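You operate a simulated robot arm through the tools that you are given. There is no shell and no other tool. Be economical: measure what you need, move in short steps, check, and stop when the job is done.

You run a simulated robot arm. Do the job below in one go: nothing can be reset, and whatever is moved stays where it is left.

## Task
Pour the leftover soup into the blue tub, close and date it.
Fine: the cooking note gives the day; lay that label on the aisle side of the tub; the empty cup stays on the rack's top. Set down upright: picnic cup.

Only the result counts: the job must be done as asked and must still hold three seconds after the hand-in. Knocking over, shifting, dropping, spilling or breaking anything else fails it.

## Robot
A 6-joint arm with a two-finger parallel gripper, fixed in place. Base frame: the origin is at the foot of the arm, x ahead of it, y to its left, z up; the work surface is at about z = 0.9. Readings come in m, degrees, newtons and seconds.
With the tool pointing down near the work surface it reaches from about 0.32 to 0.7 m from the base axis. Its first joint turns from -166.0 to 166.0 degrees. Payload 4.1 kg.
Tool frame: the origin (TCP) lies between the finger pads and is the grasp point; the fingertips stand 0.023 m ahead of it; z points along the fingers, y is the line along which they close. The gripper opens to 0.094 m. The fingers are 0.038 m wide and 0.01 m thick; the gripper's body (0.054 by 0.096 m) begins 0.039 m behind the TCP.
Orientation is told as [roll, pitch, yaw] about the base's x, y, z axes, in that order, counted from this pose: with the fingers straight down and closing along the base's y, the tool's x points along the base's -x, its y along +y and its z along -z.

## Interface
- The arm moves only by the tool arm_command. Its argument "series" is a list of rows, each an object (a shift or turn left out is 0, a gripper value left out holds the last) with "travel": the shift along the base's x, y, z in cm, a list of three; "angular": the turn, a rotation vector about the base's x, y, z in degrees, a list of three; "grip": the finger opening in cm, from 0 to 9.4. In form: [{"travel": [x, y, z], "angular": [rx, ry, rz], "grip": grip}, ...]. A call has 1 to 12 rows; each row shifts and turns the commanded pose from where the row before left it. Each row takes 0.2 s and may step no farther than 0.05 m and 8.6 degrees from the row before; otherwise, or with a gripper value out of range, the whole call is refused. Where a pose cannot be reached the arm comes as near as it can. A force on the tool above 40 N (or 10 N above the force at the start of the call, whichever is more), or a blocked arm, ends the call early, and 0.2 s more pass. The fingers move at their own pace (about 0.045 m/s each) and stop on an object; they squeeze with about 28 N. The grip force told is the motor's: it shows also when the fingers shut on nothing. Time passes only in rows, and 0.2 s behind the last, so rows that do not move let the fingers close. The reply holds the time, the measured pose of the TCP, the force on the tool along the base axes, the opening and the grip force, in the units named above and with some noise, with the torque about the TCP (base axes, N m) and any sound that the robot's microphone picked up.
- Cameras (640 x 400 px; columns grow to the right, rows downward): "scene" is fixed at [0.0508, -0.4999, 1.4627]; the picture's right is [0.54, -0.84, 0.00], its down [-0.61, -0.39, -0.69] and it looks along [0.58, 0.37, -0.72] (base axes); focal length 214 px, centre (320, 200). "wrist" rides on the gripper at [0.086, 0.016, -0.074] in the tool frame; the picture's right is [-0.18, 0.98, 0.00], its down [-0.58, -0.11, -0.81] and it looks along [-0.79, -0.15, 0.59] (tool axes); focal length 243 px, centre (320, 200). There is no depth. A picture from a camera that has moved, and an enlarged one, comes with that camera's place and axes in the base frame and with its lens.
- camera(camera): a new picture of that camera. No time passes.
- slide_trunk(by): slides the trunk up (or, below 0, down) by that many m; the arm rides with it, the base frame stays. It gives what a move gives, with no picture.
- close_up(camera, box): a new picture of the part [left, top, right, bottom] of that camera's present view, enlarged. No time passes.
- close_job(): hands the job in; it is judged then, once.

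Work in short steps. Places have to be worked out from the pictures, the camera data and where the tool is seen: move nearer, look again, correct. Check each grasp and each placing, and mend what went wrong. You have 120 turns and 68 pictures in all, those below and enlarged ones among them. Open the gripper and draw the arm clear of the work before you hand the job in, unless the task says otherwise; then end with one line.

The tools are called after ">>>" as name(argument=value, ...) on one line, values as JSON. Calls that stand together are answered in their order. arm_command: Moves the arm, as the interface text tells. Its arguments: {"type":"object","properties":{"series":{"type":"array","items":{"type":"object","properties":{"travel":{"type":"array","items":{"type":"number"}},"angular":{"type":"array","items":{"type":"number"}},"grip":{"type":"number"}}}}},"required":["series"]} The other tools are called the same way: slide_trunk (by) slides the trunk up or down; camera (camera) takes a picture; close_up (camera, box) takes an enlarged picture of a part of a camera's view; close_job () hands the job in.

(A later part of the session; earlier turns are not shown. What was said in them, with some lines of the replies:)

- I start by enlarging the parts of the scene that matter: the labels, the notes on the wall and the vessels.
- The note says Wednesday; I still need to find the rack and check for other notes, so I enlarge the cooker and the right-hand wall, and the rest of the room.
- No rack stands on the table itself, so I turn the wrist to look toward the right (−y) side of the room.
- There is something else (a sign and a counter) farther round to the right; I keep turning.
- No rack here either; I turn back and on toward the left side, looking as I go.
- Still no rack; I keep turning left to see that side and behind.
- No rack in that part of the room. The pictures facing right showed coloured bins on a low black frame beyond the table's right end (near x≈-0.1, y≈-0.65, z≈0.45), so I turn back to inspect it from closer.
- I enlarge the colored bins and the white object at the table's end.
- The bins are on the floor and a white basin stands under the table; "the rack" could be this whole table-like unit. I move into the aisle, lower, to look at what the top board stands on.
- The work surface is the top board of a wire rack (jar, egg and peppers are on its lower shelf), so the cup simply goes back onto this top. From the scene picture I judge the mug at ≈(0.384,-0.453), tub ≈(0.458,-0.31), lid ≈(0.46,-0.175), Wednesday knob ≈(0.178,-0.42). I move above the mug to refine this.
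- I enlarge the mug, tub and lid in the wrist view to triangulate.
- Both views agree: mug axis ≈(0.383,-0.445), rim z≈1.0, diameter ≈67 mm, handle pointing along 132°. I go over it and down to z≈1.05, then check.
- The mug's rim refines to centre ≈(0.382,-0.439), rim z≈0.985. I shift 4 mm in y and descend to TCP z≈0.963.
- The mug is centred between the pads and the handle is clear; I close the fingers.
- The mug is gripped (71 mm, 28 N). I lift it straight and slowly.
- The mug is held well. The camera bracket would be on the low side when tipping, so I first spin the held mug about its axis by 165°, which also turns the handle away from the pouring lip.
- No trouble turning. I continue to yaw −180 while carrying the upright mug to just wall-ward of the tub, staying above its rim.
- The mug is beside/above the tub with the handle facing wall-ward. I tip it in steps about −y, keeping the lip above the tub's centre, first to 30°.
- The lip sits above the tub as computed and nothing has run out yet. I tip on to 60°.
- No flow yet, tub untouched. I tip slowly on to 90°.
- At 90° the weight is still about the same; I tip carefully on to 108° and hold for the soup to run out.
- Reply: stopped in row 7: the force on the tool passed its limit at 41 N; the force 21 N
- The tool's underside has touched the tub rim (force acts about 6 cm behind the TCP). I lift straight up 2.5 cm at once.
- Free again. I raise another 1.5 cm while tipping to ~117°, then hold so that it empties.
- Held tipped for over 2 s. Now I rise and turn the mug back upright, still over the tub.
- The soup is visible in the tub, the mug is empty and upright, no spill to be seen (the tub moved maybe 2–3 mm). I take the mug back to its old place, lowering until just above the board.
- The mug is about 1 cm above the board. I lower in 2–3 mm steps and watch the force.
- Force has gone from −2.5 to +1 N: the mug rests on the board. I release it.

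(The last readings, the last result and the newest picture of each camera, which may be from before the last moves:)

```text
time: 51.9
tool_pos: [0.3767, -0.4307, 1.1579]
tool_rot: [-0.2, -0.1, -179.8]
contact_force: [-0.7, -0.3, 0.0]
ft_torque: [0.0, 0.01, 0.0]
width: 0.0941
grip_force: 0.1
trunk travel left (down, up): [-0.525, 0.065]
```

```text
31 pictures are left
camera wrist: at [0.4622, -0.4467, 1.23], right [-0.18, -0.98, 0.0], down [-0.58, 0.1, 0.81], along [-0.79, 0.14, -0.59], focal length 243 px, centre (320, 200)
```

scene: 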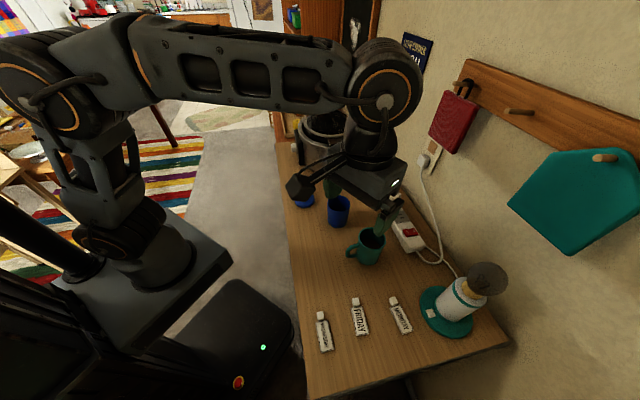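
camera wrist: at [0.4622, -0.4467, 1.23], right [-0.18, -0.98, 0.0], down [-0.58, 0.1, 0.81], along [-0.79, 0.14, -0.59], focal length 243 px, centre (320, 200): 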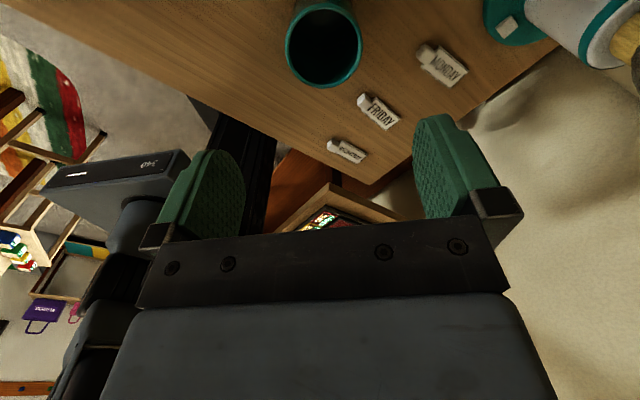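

The cup stands upright and free. Next the lid: I turn back to yaw ≈ −30 and move to a viewing place over it.

>>> arm_command(series=[{"angular": [0, 0, 8.3], "travel": [0, 0, 1]}, {"angular": [0, 0, 8.3], "travel": [0, 1, 1]}, {"angular": [0, 0, 8.3], "travel": [0, 1.5, 0]}, {"angular": [0, 0, 8.3], "travel": [0, 1.5, 0]}, {"angular": [0, 0, 8.3], "travel": [0, 1.5, 0]}, {"angular": [0, 0, 8.3], "travel": [0, 1.5, 0]}, {"angular": [0, 0, 8.3], "travel": [0, 1.5, 0]}, {"angular": [0, 0, 8.3], "travel": [0, 1.5, 0]}, {"angular": [0, 0, 8.3], "travel": [0, 1.5, 0]}, {"angular": [0, 0, 8.3], "travel": [0, 1.5, 0]}, {"angular": [0, 0, 8.3], "travel": [0, 1.5, 0]}, {"angular": [0, 0, 8.3], "travel": [0, 1.5, 0]}])

>>> arm_command(series=[{"angular": [0, 0, 8.3], "travel": [0, 1.5, 0]}, {"angular": [0, 0, 8.3], "travel": [0, 1.5, 0]}, {"angular": [0, 0, 8.3], "travel": [0, 1.5, 0]}, {"angular": [0, 0, 8.3], "travel": [0, 1.5, 0]}, {"angular": [0, 0, 8.3], "travel": [0, 1.5, 0]}, {"angular": [0, 0, 8.3], "travel": [0, 1.5, 0]}, {}])

>>> camera(camera="wrist")

>>> close_up(camera="scene", box=[280, 170, 440, 290])

```text
time: 54.5
tool_pos: [0.3723, -0.2738, 1.1759]
tool_rot: [0.0, -0.1, -79.9]
contact_force: [-1.0, -0.4, -0.2]
ft_torque: [-0.01, 0.0, -0.04]
width: 0.0945
grip_force: 0.0
trunk travel left (down, up): [-0.525, 0.065]
```

```text
time: 56.1
tool_pos: [0.3731, -0.1842, 1.1741]
tool_rot: [-0.1, -0.1, -30.2]
contact_force: [-0.2, 0.2, -0.8]
ft_torque: [0.01, 0.01, -0.01]
width: 0.0941
grip_force: 0.1
trunk travel left (down, up): [-0.525, 0.065]
```

```text
30 pictures are left
camera wrist: at [0.3052, -0.1261, 1.2473], right [0.65, 0.76, 0.0], down [0.45, -0.38, 0.81], along [0.61, -0.53, -0.59], focal length 243 px, centre (320, 200)
```

wrist: 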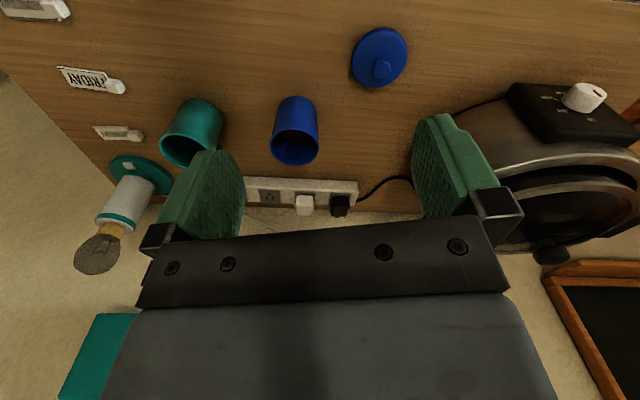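

```text
3.33 times, centred on (360, 230) of scene
camera zoom: at [0.0508, -0.4999, 1.4627], right [0.54, -0.84, 0.0], down [-0.61, -0.39, -0.69], along [0.58, 0.37, -0.72], focal length 715 px, centre (187, 100)
```

zoom: 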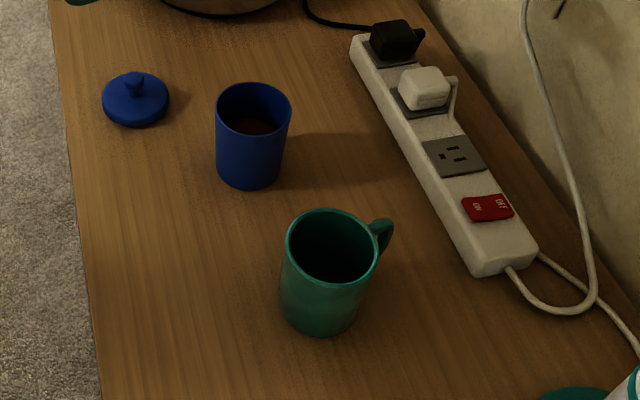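

Lid knob ≈(0.468,-0.166), top z≈0.938; tub rim centre now ≈(0.462,-0.310), z≈0.98. I go above the knob with a narrower opening and look.

>>> arm_command(series=[{"travel": [3.2, 0.6, 0], "grip": 5}, {"travel": [3.2, 0.6, 0]}, {"travel": [3.1, 0.6, 0]}, {"travel": [0, 0, -4]}, {"travel": [0, 0, -4]}, {"travel": [0, 0, -4]}, {"travel": [0, 0, -4]}, {}])

>>> camera(camera="wrist")

>>> close_up(camera="scene", box=[270, 150, 390, 240])

```text
time: 57.9
tool_pos: [0.4691, -0.166, 1.0158]
tool_rot: [-0.1, -0.1, -30.3]
contact_force: [-0.2, -0.6, -0.8]
ft_torque: [0.01, -0.01, -0.02]
width: 0.0499
grip_force: 0.1
trunk travel left (down, up): [-0.525, 0.065]
```

```text
28 pictures are left
camera wrist: at [0.4017, -0.1085, 1.0879], right [0.65, 0.76, 0.0], down [0.45, -0.39, 0.81], along [0.61, -0.53, -0.59], focal length 243 px, centre (320, 200)
```

wrist: 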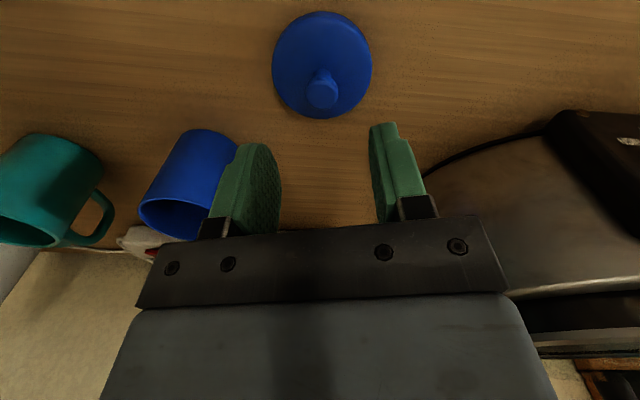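

```text
4.44 times, centred on (330, 195) of scene
camera zoom: at [0.0508, -0.4999, 1.4627], right [0.54, -0.84, 0.0], down [-0.61, -0.39, -0.69], along [0.58, 0.37, -0.72], focal length 953 px, centre (276, 222)
```

zoom: 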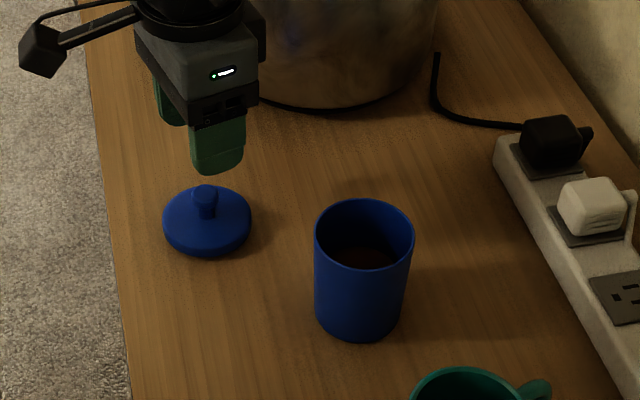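

The knob is centred under the gripper. I descend to TCP z≈0.943 and close on it.

>>> arm_command(series=[{"travel": [0, 0.1, -3]}, {"travel": [0, 0, -2.5]}, {"travel": [0, 0, -1]}, {"travel": [0, 0, -0.8]}, {}, {"grip": 1}, {"grip": 1}, {"grip": 1}, {"grip": 1}, {"grip": 1}])

>>> camera(camera="wrist")

```text
time: 60.1
tool_pos: [0.4696, -0.1641, 0.9427]
tool_rot: [-0.1, -0.1, -30.4]
contact_force: [-0.7, 0.0, -0.4]
ft_torque: [-0.04, 0.02, 0.03]
width: 0.0196
grip_force: 28.1
trunk travel left (down, up): [-0.525, 0.065]
```

```text
26 pictures are left
camera wrist: at [0.4019, -0.1061, 1.0162], right [0.65, 0.76, 0.0], down [0.45, -0.39, 0.81], along [0.61, -0.53, -0.59], focal length 243 px, centre (320, 200)
```

wrist: 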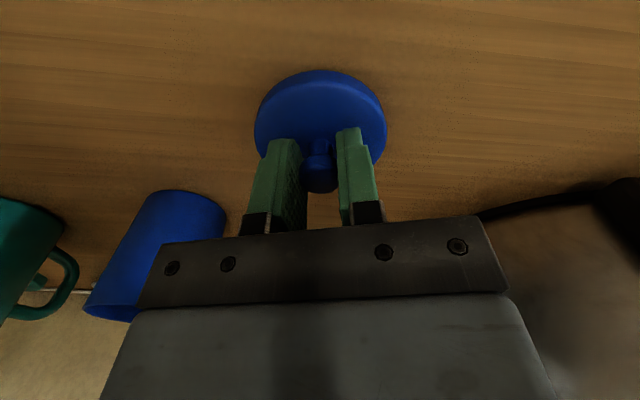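

Knob gripped (19.6 mm). I lift the lid 12 cm and carry it over the tub at (0.462,-0.310).

>>> arm_command(series=[{"travel": [0, 0, 1]}, {"travel": [0, 0, 3]}, {"travel": [0, 0, 4]}, {"travel": [0, 0, 4]}, {"travel": [-0.1, -3.0, 0]}, {"travel": [-0.1, -3.0, 0]}, {"travel": [-0.2, -3.0, 0]}, {"travel": [-0.2, -3.0, 0]}, {"travel": [-0.2, -2.5, 0]}, {}])

>>> camera(camera="wrist")

>>> close_up(camera="scene", box=[280, 150, 400, 240])

```text
time: 62.3
tool_pos: [0.4637, -0.3103, 1.0619]
tool_rot: [-0.1, -0.1, -30.3]
contact_force: [0.0, 0.5, -0.5]
ft_torque: [0.04, 0.02, 0.0]
width: 0.0197
grip_force: 28.3
trunk travel left (down, up): [-0.525, 0.065]
```

```text
25 pictures are left
camera wrist: at [0.3963, -0.2521, 1.1344], right [0.65, 0.76, 0.0], down [0.45, -0.39, 0.81], along [0.61, -0.53, -0.59], focal length 243 px, centre (320, 200)
```

wrist: 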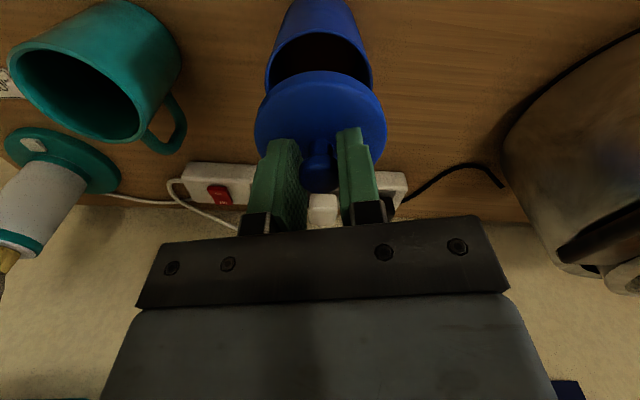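

```text
4.44 times, centred on (340, 195) of scene
camera zoom: at [0.0508, -0.4999, 1.4627], right [0.54, -0.84, 0.0], down [-0.61, -0.39, -0.69], along [0.58, 0.37, -0.72], focal length 953 px, centre (231, 222)
```

zoom: 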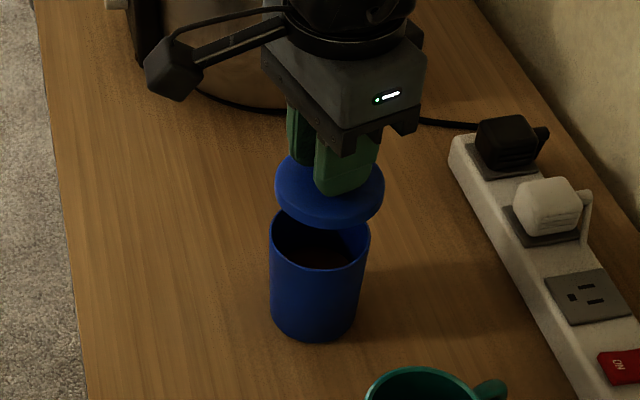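

Laterally the lid lines up; the scene view suggests the tub is ≈3 mm more toward the aisle. I correct by that and lower to just above the rim, then look.

>>> arm_command(series=[{"travel": [-0.25, 0.2, -1.5]}, {"travel": [0, 0, -1.2]}, {}])

>>> close_up(camera="scene", box=[310, 165, 370, 225])

>>> close_up(camera="wrist", box=[220, 0, 420, 200])

```text
time: 63.1
tool_pos: [0.4604, -0.309, 1.0348]
tool_rot: [-0.1, -0.1, -30.3]
contact_force: [0.3, 0.2, -0.1]
ft_torque: [-0.05, -0.01, -0.01]
width: 0.02
grip_force: 27.8
trunk travel left (down, up): [-0.525, 0.065]
```

```text
6.67 times, centred on (340, 195) of scene
camera zoom: at [0.0508, -0.4999, 1.4627], right [0.54, -0.84, 0.0], down [-0.61, -0.39, -0.69], along [0.58, 0.37, -0.72], focal length 1430 px, centre (187, 233)
```

zoom: 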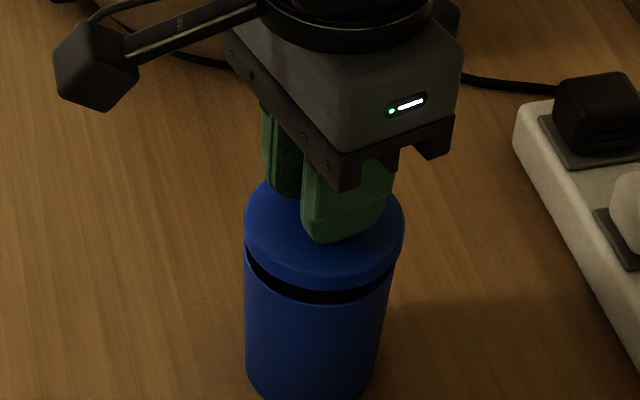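

```text
2.00 times, centred on (320, 100) of wrist
camera zoom: at [0.3924, -0.2513, 1.1077], right [0.65, 0.76, 0.0], down [0.45, -0.39, 0.81], along [0.61, -0.53, -0.59], focal length 485 px, centre (320, 400)
```

zoom: 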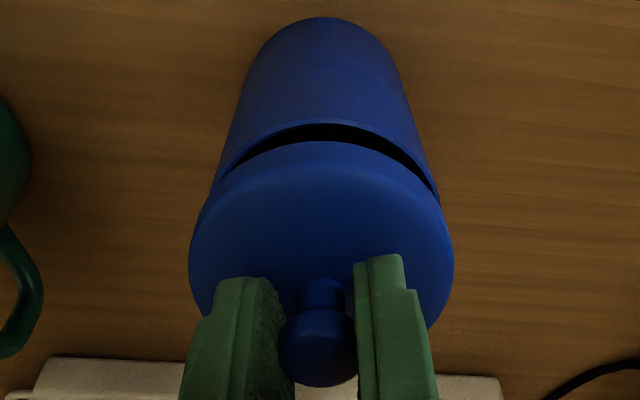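

Alignment is within ~1–2 mm. I nudge by that and lower in small steps until the lid seats.

>>> arm_command(series=[{"travel": [0.12, 0.07, -0.4]}, {"travel": [0, 0, -0.3]}, {"travel": [0, 0, -0.2]}, {"travel": [0, 0, -0.2]}, {}])

```text
time: 64.3
tool_pos: [0.46, -0.3062, 1.0239]
tool_rot: [-0.1, -0.2, -30.3]
contact_force: [0.9, -0.1, 0.8]
ft_torque: [0.0, 0.0, 0.02]
width: 0.0199
grip_force: 28.1
trunk travel left (down, up): [-0.525, 0.065]
```

>>> arm_command(series=[{"travel": [0, 0, -0.15]}, {"travel": [0, 0, -0.15]}, {"travel": [0, 0, -0.15]}, {"travel": [0, 0, -0.15]}, {}])

```text
time: 65.5
tool_pos: [0.4597, -0.3073, 1.0216]
tool_rot: [-0.1, -0.6, -30.3]
contact_force: [0.9, -3.4, 33.8]
ft_torque: [-0.03, -0.11, -0.01]
width: 0.0198
grip_force: 28.0
trunk travel left (down, up): [-0.525, 0.065]
heard: snap
```

A snap was heard at 34 N: the lid has closed on the tub. I relax the pressure, release and rise.

>>> arm_command(series=[{"travel": [0, 0, 0.2]}, {"travel": [0, 0, 0.2]}, {"grip": 2.6}, {"grip": 4}, {"grip": 4}, {}])

>>> arm_command(series=[{"travel": [0, 0, 2]}, {"travel": [0, 0, 4]}, {"travel": [0, 0, 4]}, {"travel": [0, 0, 4]}])

>>> camera(camera="wrist")

>>> close_up(camera="scene", box=[280, 150, 400, 240])

```text
time: 66.9
tool_pos: [0.4612, -0.308, 1.0236]
tool_rot: [-0.1, 0.0, -30.4]
contact_force: [-0.4, -0.3, -0.5]
ft_torque: [0.02, 0.03, 0.02]
width: 0.0401
grip_force: 0.0
trunk travel left (down, up): [-0.525, 0.065]
```

```text
time: 67.9
tool_pos: [0.4617, -0.3072, 1.1642]
tool_rot: [-0.1, -0.1, -30.3]
contact_force: [0.3, -1.0, 0.3]
ft_torque: [-0.01, -0.03, 0.01]
width: 0.0399
grip_force: 0.0
trunk travel left (down, up): [-0.525, 0.065]
```

```text
21 pictures are left
camera wrist: at [0.3951, -0.249, 1.2364], right [0.65, 0.76, 0.0], down [0.45, -0.39, 0.81], along [0.61, -0.53, -0.59], focal length 243 px, centre (320, 200)
```

wrist: 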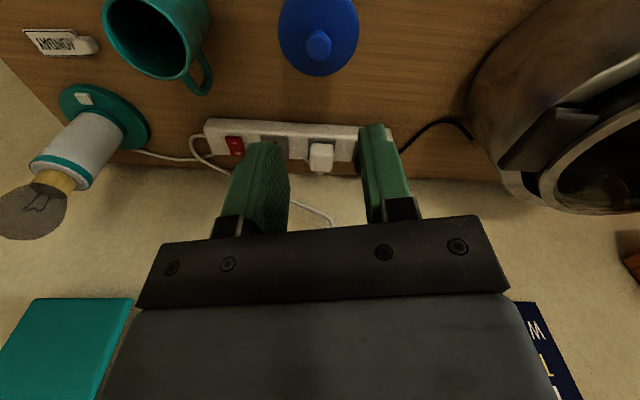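

```text
4.44 times, centred on (340, 195) of scene
camera zoom: at [0.0508, -0.4999, 1.4627], right [0.54, -0.84, 0.0], down [-0.61, -0.39, -0.69], along [0.58, 0.37, -0.72], focal length 953 px, centre (231, 222)
```

zoom: 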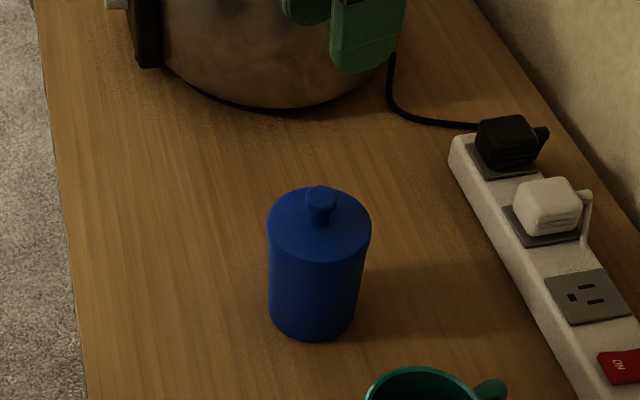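

The tub is closed and in place. Now the WEDNESDAY label: I move over its knob ≈(0.178,-0.42) with yaw 45 so the fingers close across the label.

>>> arm_command(series=[{"travel": [-3.15, -1.25, 0], "angular": [0, 0, 8.3]}, {"travel": [-3.15, -1.25, 0], "angular": [0, 0, 8.3]}, {"travel": [-3.15, -1.25, 0], "angular": [0, 0, 8.3]}, {"travel": [-3.15, -1.25, 0], "angular": [0, 0, 8.3]}, {"travel": [-3.15, -1.25, 0], "angular": [0, 0, 8.3]}, {"travel": [-3.15, -1.25, 0], "angular": [0, 0, 8.3]}, {"travel": [-3.15, -1.25, 0], "angular": [0, 0, 8.3]}, {"travel": [-3.15, -1.25, 0], "angular": [0, 0, 8.3]}, {"travel": [-3.2, -1.3, 0], "angular": [0, 0, 8.9]}])

```text
refused: row 9 steps farther than a row can; nothing moved
```

The last row turned too far; I resend with smaller turns.

>>> arm_command(series=[{"travel": [-3.15, -1.25, 0], "angular": [0, 0, 8.3]}, {"travel": [-3.15, -1.25, 0], "angular": [0, 0, 8.3]}, {"travel": [-3.15, -1.25, 0], "angular": [0, 0, 8.3]}, {"travel": [-3.15, -1.25, 0], "angular": [0, 0, 8.3]}, {"travel": [-3.15, -1.25, 0], "angular": [0, 0, 8.3]}, {"travel": [-3.15, -1.25, 0], "angular": [0, 0, 8.3]}, {"travel": [-3.15, -1.25, 0], "angular": [0, 0, 8.3]}, {"travel": [-3.15, -1.25, -2], "angular": [0, 0, 8.3]}, {"travel": [-3.2, -1.3, -3], "angular": [0, 0, 8.5]}, {"travel": [0, 0, -4]}, {"travel": [0, 0, -3]}, {}])

>>> camera(camera="wrist")

>>> close_up(camera="scene", box=[280, 280, 420, 385])

```text
time: 70.5
tool_pos: [0.1775, -0.4197, 1.0434]
tool_rot: [-0.1, -0.2, 44.6]
contact_force: [0.3, -0.1, 0.1]
ft_torque: [-0.03, -0.02, 0.02]
width: 0.04
grip_force: 0.1
trunk travel left (down, up): [-0.525, 0.065]
```

```text
19 pictures are left
camera wrist: at [0.1031, -0.4697, 1.1159], right [-0.56, 0.83, 0.0], down [0.49, 0.33, 0.81], along [0.67, 0.45, -0.59], focal length 243 px, centre (320, 200)
```

wrist: 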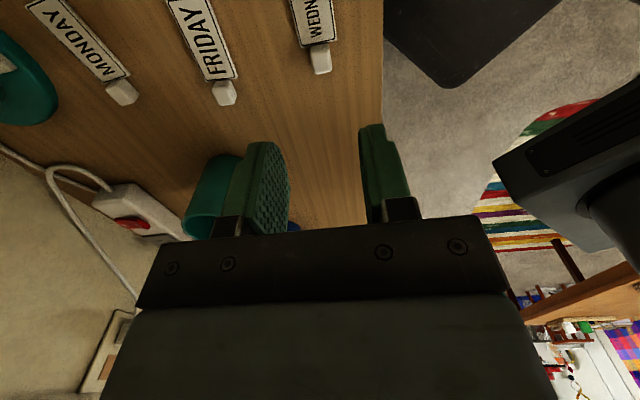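

```text
3.81 times, centred on (350, 332) of scene
camera zoom: at [0.0508, -0.4999, 1.4627], right [0.54, -0.84, 0.0], down [-0.61, -0.39, -0.69], along [0.58, 0.37, -0.72], focal length 817 px, centre (206, -305)
```

zoom: 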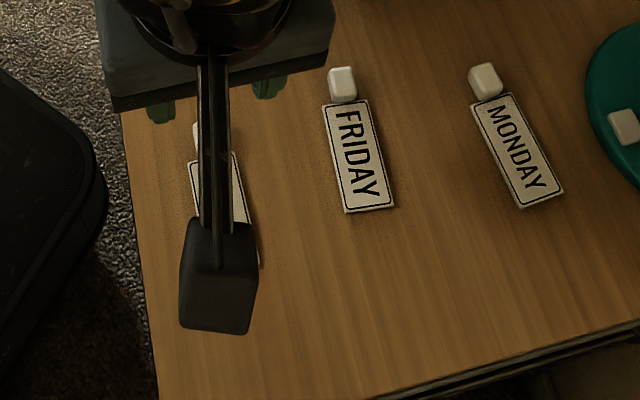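

The knob is right under the gripper (≈(0.178,-0.418)) and the label axis is at ≈45°. I descend to TCP z≈0.930 and close.

>>> arm_command(series=[{"travel": [0, 0.1, -4]}, {"travel": [0, 0, -4]}, {"travel": [0, 0, -2]}, {"travel": [0, 0, -1]}, {"travel": [0, 0, -0.4]}, {}])

>>> camera(camera="wrist")

```text
time: 71.9
tool_pos: [0.1781, -0.4183, 0.9293]
tool_rot: [-0.2, -0.1, 44.6]
contact_force: [-1.1, 0.1, -0.6]
ft_torque: [-0.03, 0.0, -0.01]
width: 0.04
grip_force: 0.1
trunk travel left (down, up): [-0.525, 0.065]
```

```text
17 pictures are left
camera wrist: at [0.1045, -0.4671, 1.0018], right [-0.56, 0.83, 0.0], down [0.49, 0.33, 0.81], along [0.67, 0.45, -0.59], focal length 243 px, centre (320, 200)
```

wrist: 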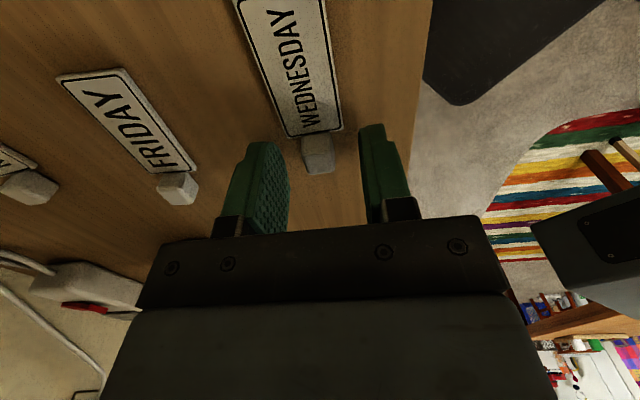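

The WEDNESDAY knob sits between the fingertips; I close and lift a little.

>>> arm_command(series=[{"grip": 0.5}, {"grip": 0.5}, {"grip": 0.5}, {"grip": 0.5}, {"grip": 0.5}, {"travel": [0, 0, 1]}, {"travel": [0, 0, 2]}, {"travel": [0, 0, 4]}, {"travel": [0, 0, 4]}])

>>> camera(camera="wrist")

```text
time: 73.9
tool_pos: [0.1747, -0.4186, 1.0394]
tool_rot: [-0.1, -0.2, 44.6]
contact_force: [-0.5, -1.0, -0.1]
ft_torque: [-0.03, -0.04, -0.05]
width: 0.0145
grip_force: 28.0
trunk travel left (down, up): [-0.525, 0.065]
```

```text
16 pictures are left
camera wrist: at [0.1017, -0.4668, 1.111], right [-0.56, 0.83, 0.0], down [0.49, 0.33, 0.81], along [0.67, 0.45, -0.59], focal length 243 px, centre (320, 200)
```

wrist: 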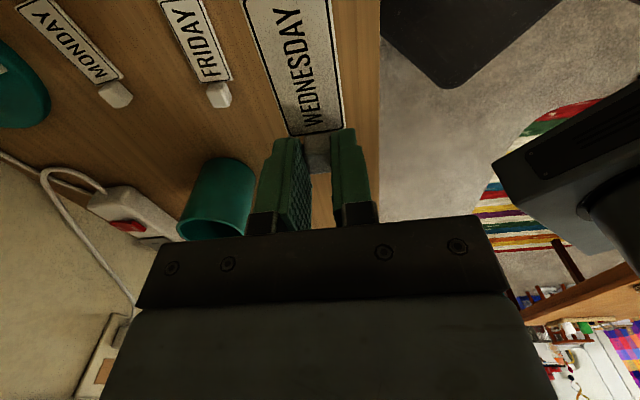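

The label hangs level from the gripper. I carry it along the aisle side to about (0.428,-0.208), height unchanged, then lower partway.

>>> arm_command(series=[{"travel": [3.17, 2.63, 0]}, {"travel": [3.17, 2.63, 0]}, {"travel": [3.17, 2.63, 0]}, {"travel": [3.17, 2.63, 0]}, {"travel": [3.17, 2.63, 0]}, {"travel": [3.17, 2.63, 0]}, {"travel": [3.17, 2.63, 0]}, {"travel": [3.17, 2.63, 0]}, {"travel": [0, 0, -4]}, {"travel": [0, 0, -3]}, {}])

>>> camera(camera="wrist")

>>> close_up(camera="scene", box=[270, 150, 390, 240])

```text
time: 76.3
tool_pos: [0.4283, -0.21, 0.968]
tool_rot: [-0.1, -0.2, 44.6]
contact_force: [0.0, -0.8, -1.0]
ft_torque: [-0.04, 0.01, 0.0]
width: 0.0147
grip_force: 28.2
trunk travel left (down, up): [-0.525, 0.065]
```

```text
15 pictures are left
camera wrist: at [0.3548, -0.2585, 1.0403], right [-0.56, 0.83, 0.0], down [0.49, 0.33, 0.81], along [0.67, 0.45, -0.59], focal length 243 px, centre (320, 200)
```

wrist: 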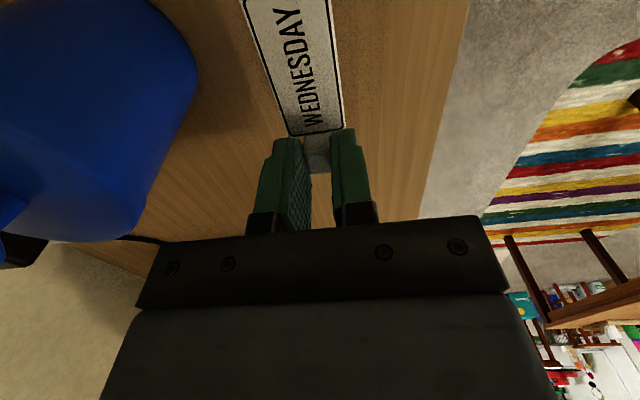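

```text
4.44 times, centred on (330, 195) of scene
camera zoom: at [0.0508, -0.4999, 1.4627], right [0.54, -0.84, 0.0], down [-0.61, -0.39, -0.69], along [0.58, 0.37, -0.72], focal length 953 px, centre (276, 222)
```

zoom: 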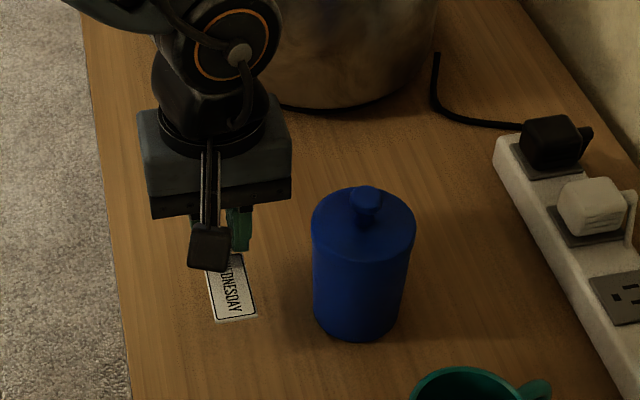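

Clear of the tub with the label beside it on the aisle side. I lower in small steps to where it was picked (TCP z≈0.929).

>>> arm_command(series=[{"travel": [0, 0, -2]}, {"travel": [0, 0, -1]}, {"travel": [0, 0, -0.4]}, {"travel": [0, 0, -0.2]}, {"travel": [0, 0, -0.2]}, {}])

```text
time: 77.7
tool_pos: [0.429, -0.2081, 0.9302]
tool_rot: [-0.1, 0.0, 44.6]
contact_force: [-0.2, 0.6, 0.1]
ft_torque: [0.0, -0.02, 0.03]
width: 0.0144
grip_force: 28.3
trunk travel left (down, up): [-0.525, 0.065]
```

>>> arm_command(series=[{"travel": [0, 0, -0.1]}, {"travel": [0, 0, -0.1]}, {}])

```text
time: 78.5
tool_pos: [0.4302, -0.2089, 0.9295]
tool_rot: [-0.1, -0.1, 44.6]
contact_force: [-0.5, 0.6, 4.1]
ft_torque: [-0.02, 0.04, -0.02]
width: 0.0145
grip_force: 27.7
trunk travel left (down, up): [-0.525, 0.065]
```

The force rose to 4 N, so the label lies on the board. I open gently and rise.

>>> arm_command(series=[{"grip": 2}, {"grip": 3}, {"grip": 3}, {}])

>>> arm_command(series=[{"travel": [0, 0, 2]}, {"travel": [0, 0, 4]}, {"travel": [0, 0, 4]}, {"travel": [0, 0, 4]}, {"travel": [0, 0, 4]}, {"travel": [-3, 3, 2]}, {"travel": [-3, 3, 2]}, {"travel": [-3, 3, 2]}])

>>> camera(camera="scene")

>>> close_up(camera="scene", box=[280, 160, 440, 280])

```text
time: 79.5
tool_pos: [0.4312, -0.2092, 0.9286]
tool_rot: [-0.1, 0.0, 44.5]
contact_force: [-0.3, 0.3, 0.5]
ft_torque: [0.0, -0.04, 0.0]
width: 0.0297
grip_force: 0.1
trunk travel left (down, up): [-0.525, 0.065]
```

```text
time: 81.3
tool_pos: [0.3402, -0.1198, 1.1665]
tool_rot: [-0.1, -0.1, 44.6]
contact_force: [0.1, -1.1, -0.7]
ft_torque: [-0.01, -0.02, 0.0]
width: 0.0301
grip_force: 0.1
trunk travel left (down, up): [-0.525, 0.065]
```

```text
13 pictures are left
```

scene: 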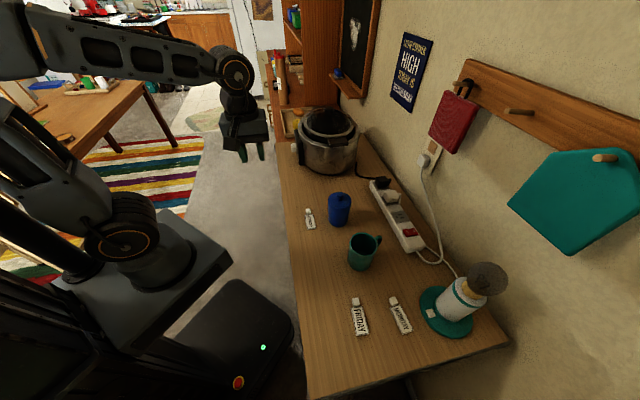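

```text
3.33 times, centred on (360, 220) of scene
camera zoom: at [0.0508, -0.4999, 1.4627], right [0.54, -0.84, 0.0], down [-0.61, -0.39, -0.69], along [0.58, 0.37, -0.72], focal length 715 px, centre (187, 133)
```

zoom: 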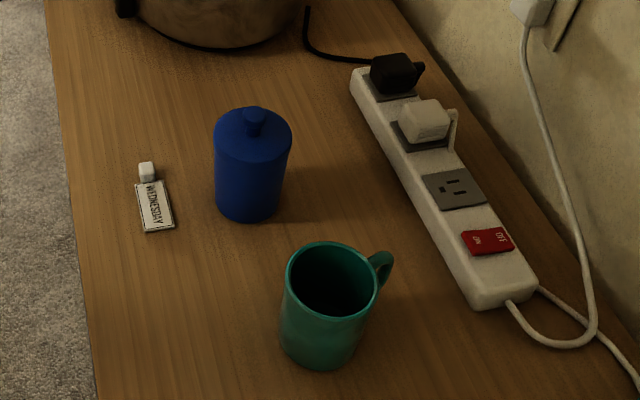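

All is in place: closed tub with the WEDNESDAY label on its aisle side, empty cup upright on the rack's top, nothing spilled. I open the gripper fully and hand in.

>>> arm_command(series=[{"grip": 9.4, "travel": [0, 0, 3]}, {"travel": [0, 0, 3]}, {}])

>>> close_job()

```text
time: 82.1
tool_pos: [0.3399, -0.1187, 1.2274]
tool_rot: [-0.1, -0.1, 44.7]
contact_force: [-0.2, 0.3, 0.5]
ft_torque: [-0.01, -0.02, -0.01]
width: 0.0938
grip_force: 0.1
trunk travel left (down, up): [-0.525, 0.065]
```

```text
The job is handed in.
```

The soup is in the blue tub, its lid is snapped on, and the WEDNESDAY label lies on its aisle side. The empty picnic cup stands upright on the rack's top. While pouring, the gripper bumped the tub's rim and shifted the tub a few millimetres; I saw no spill.
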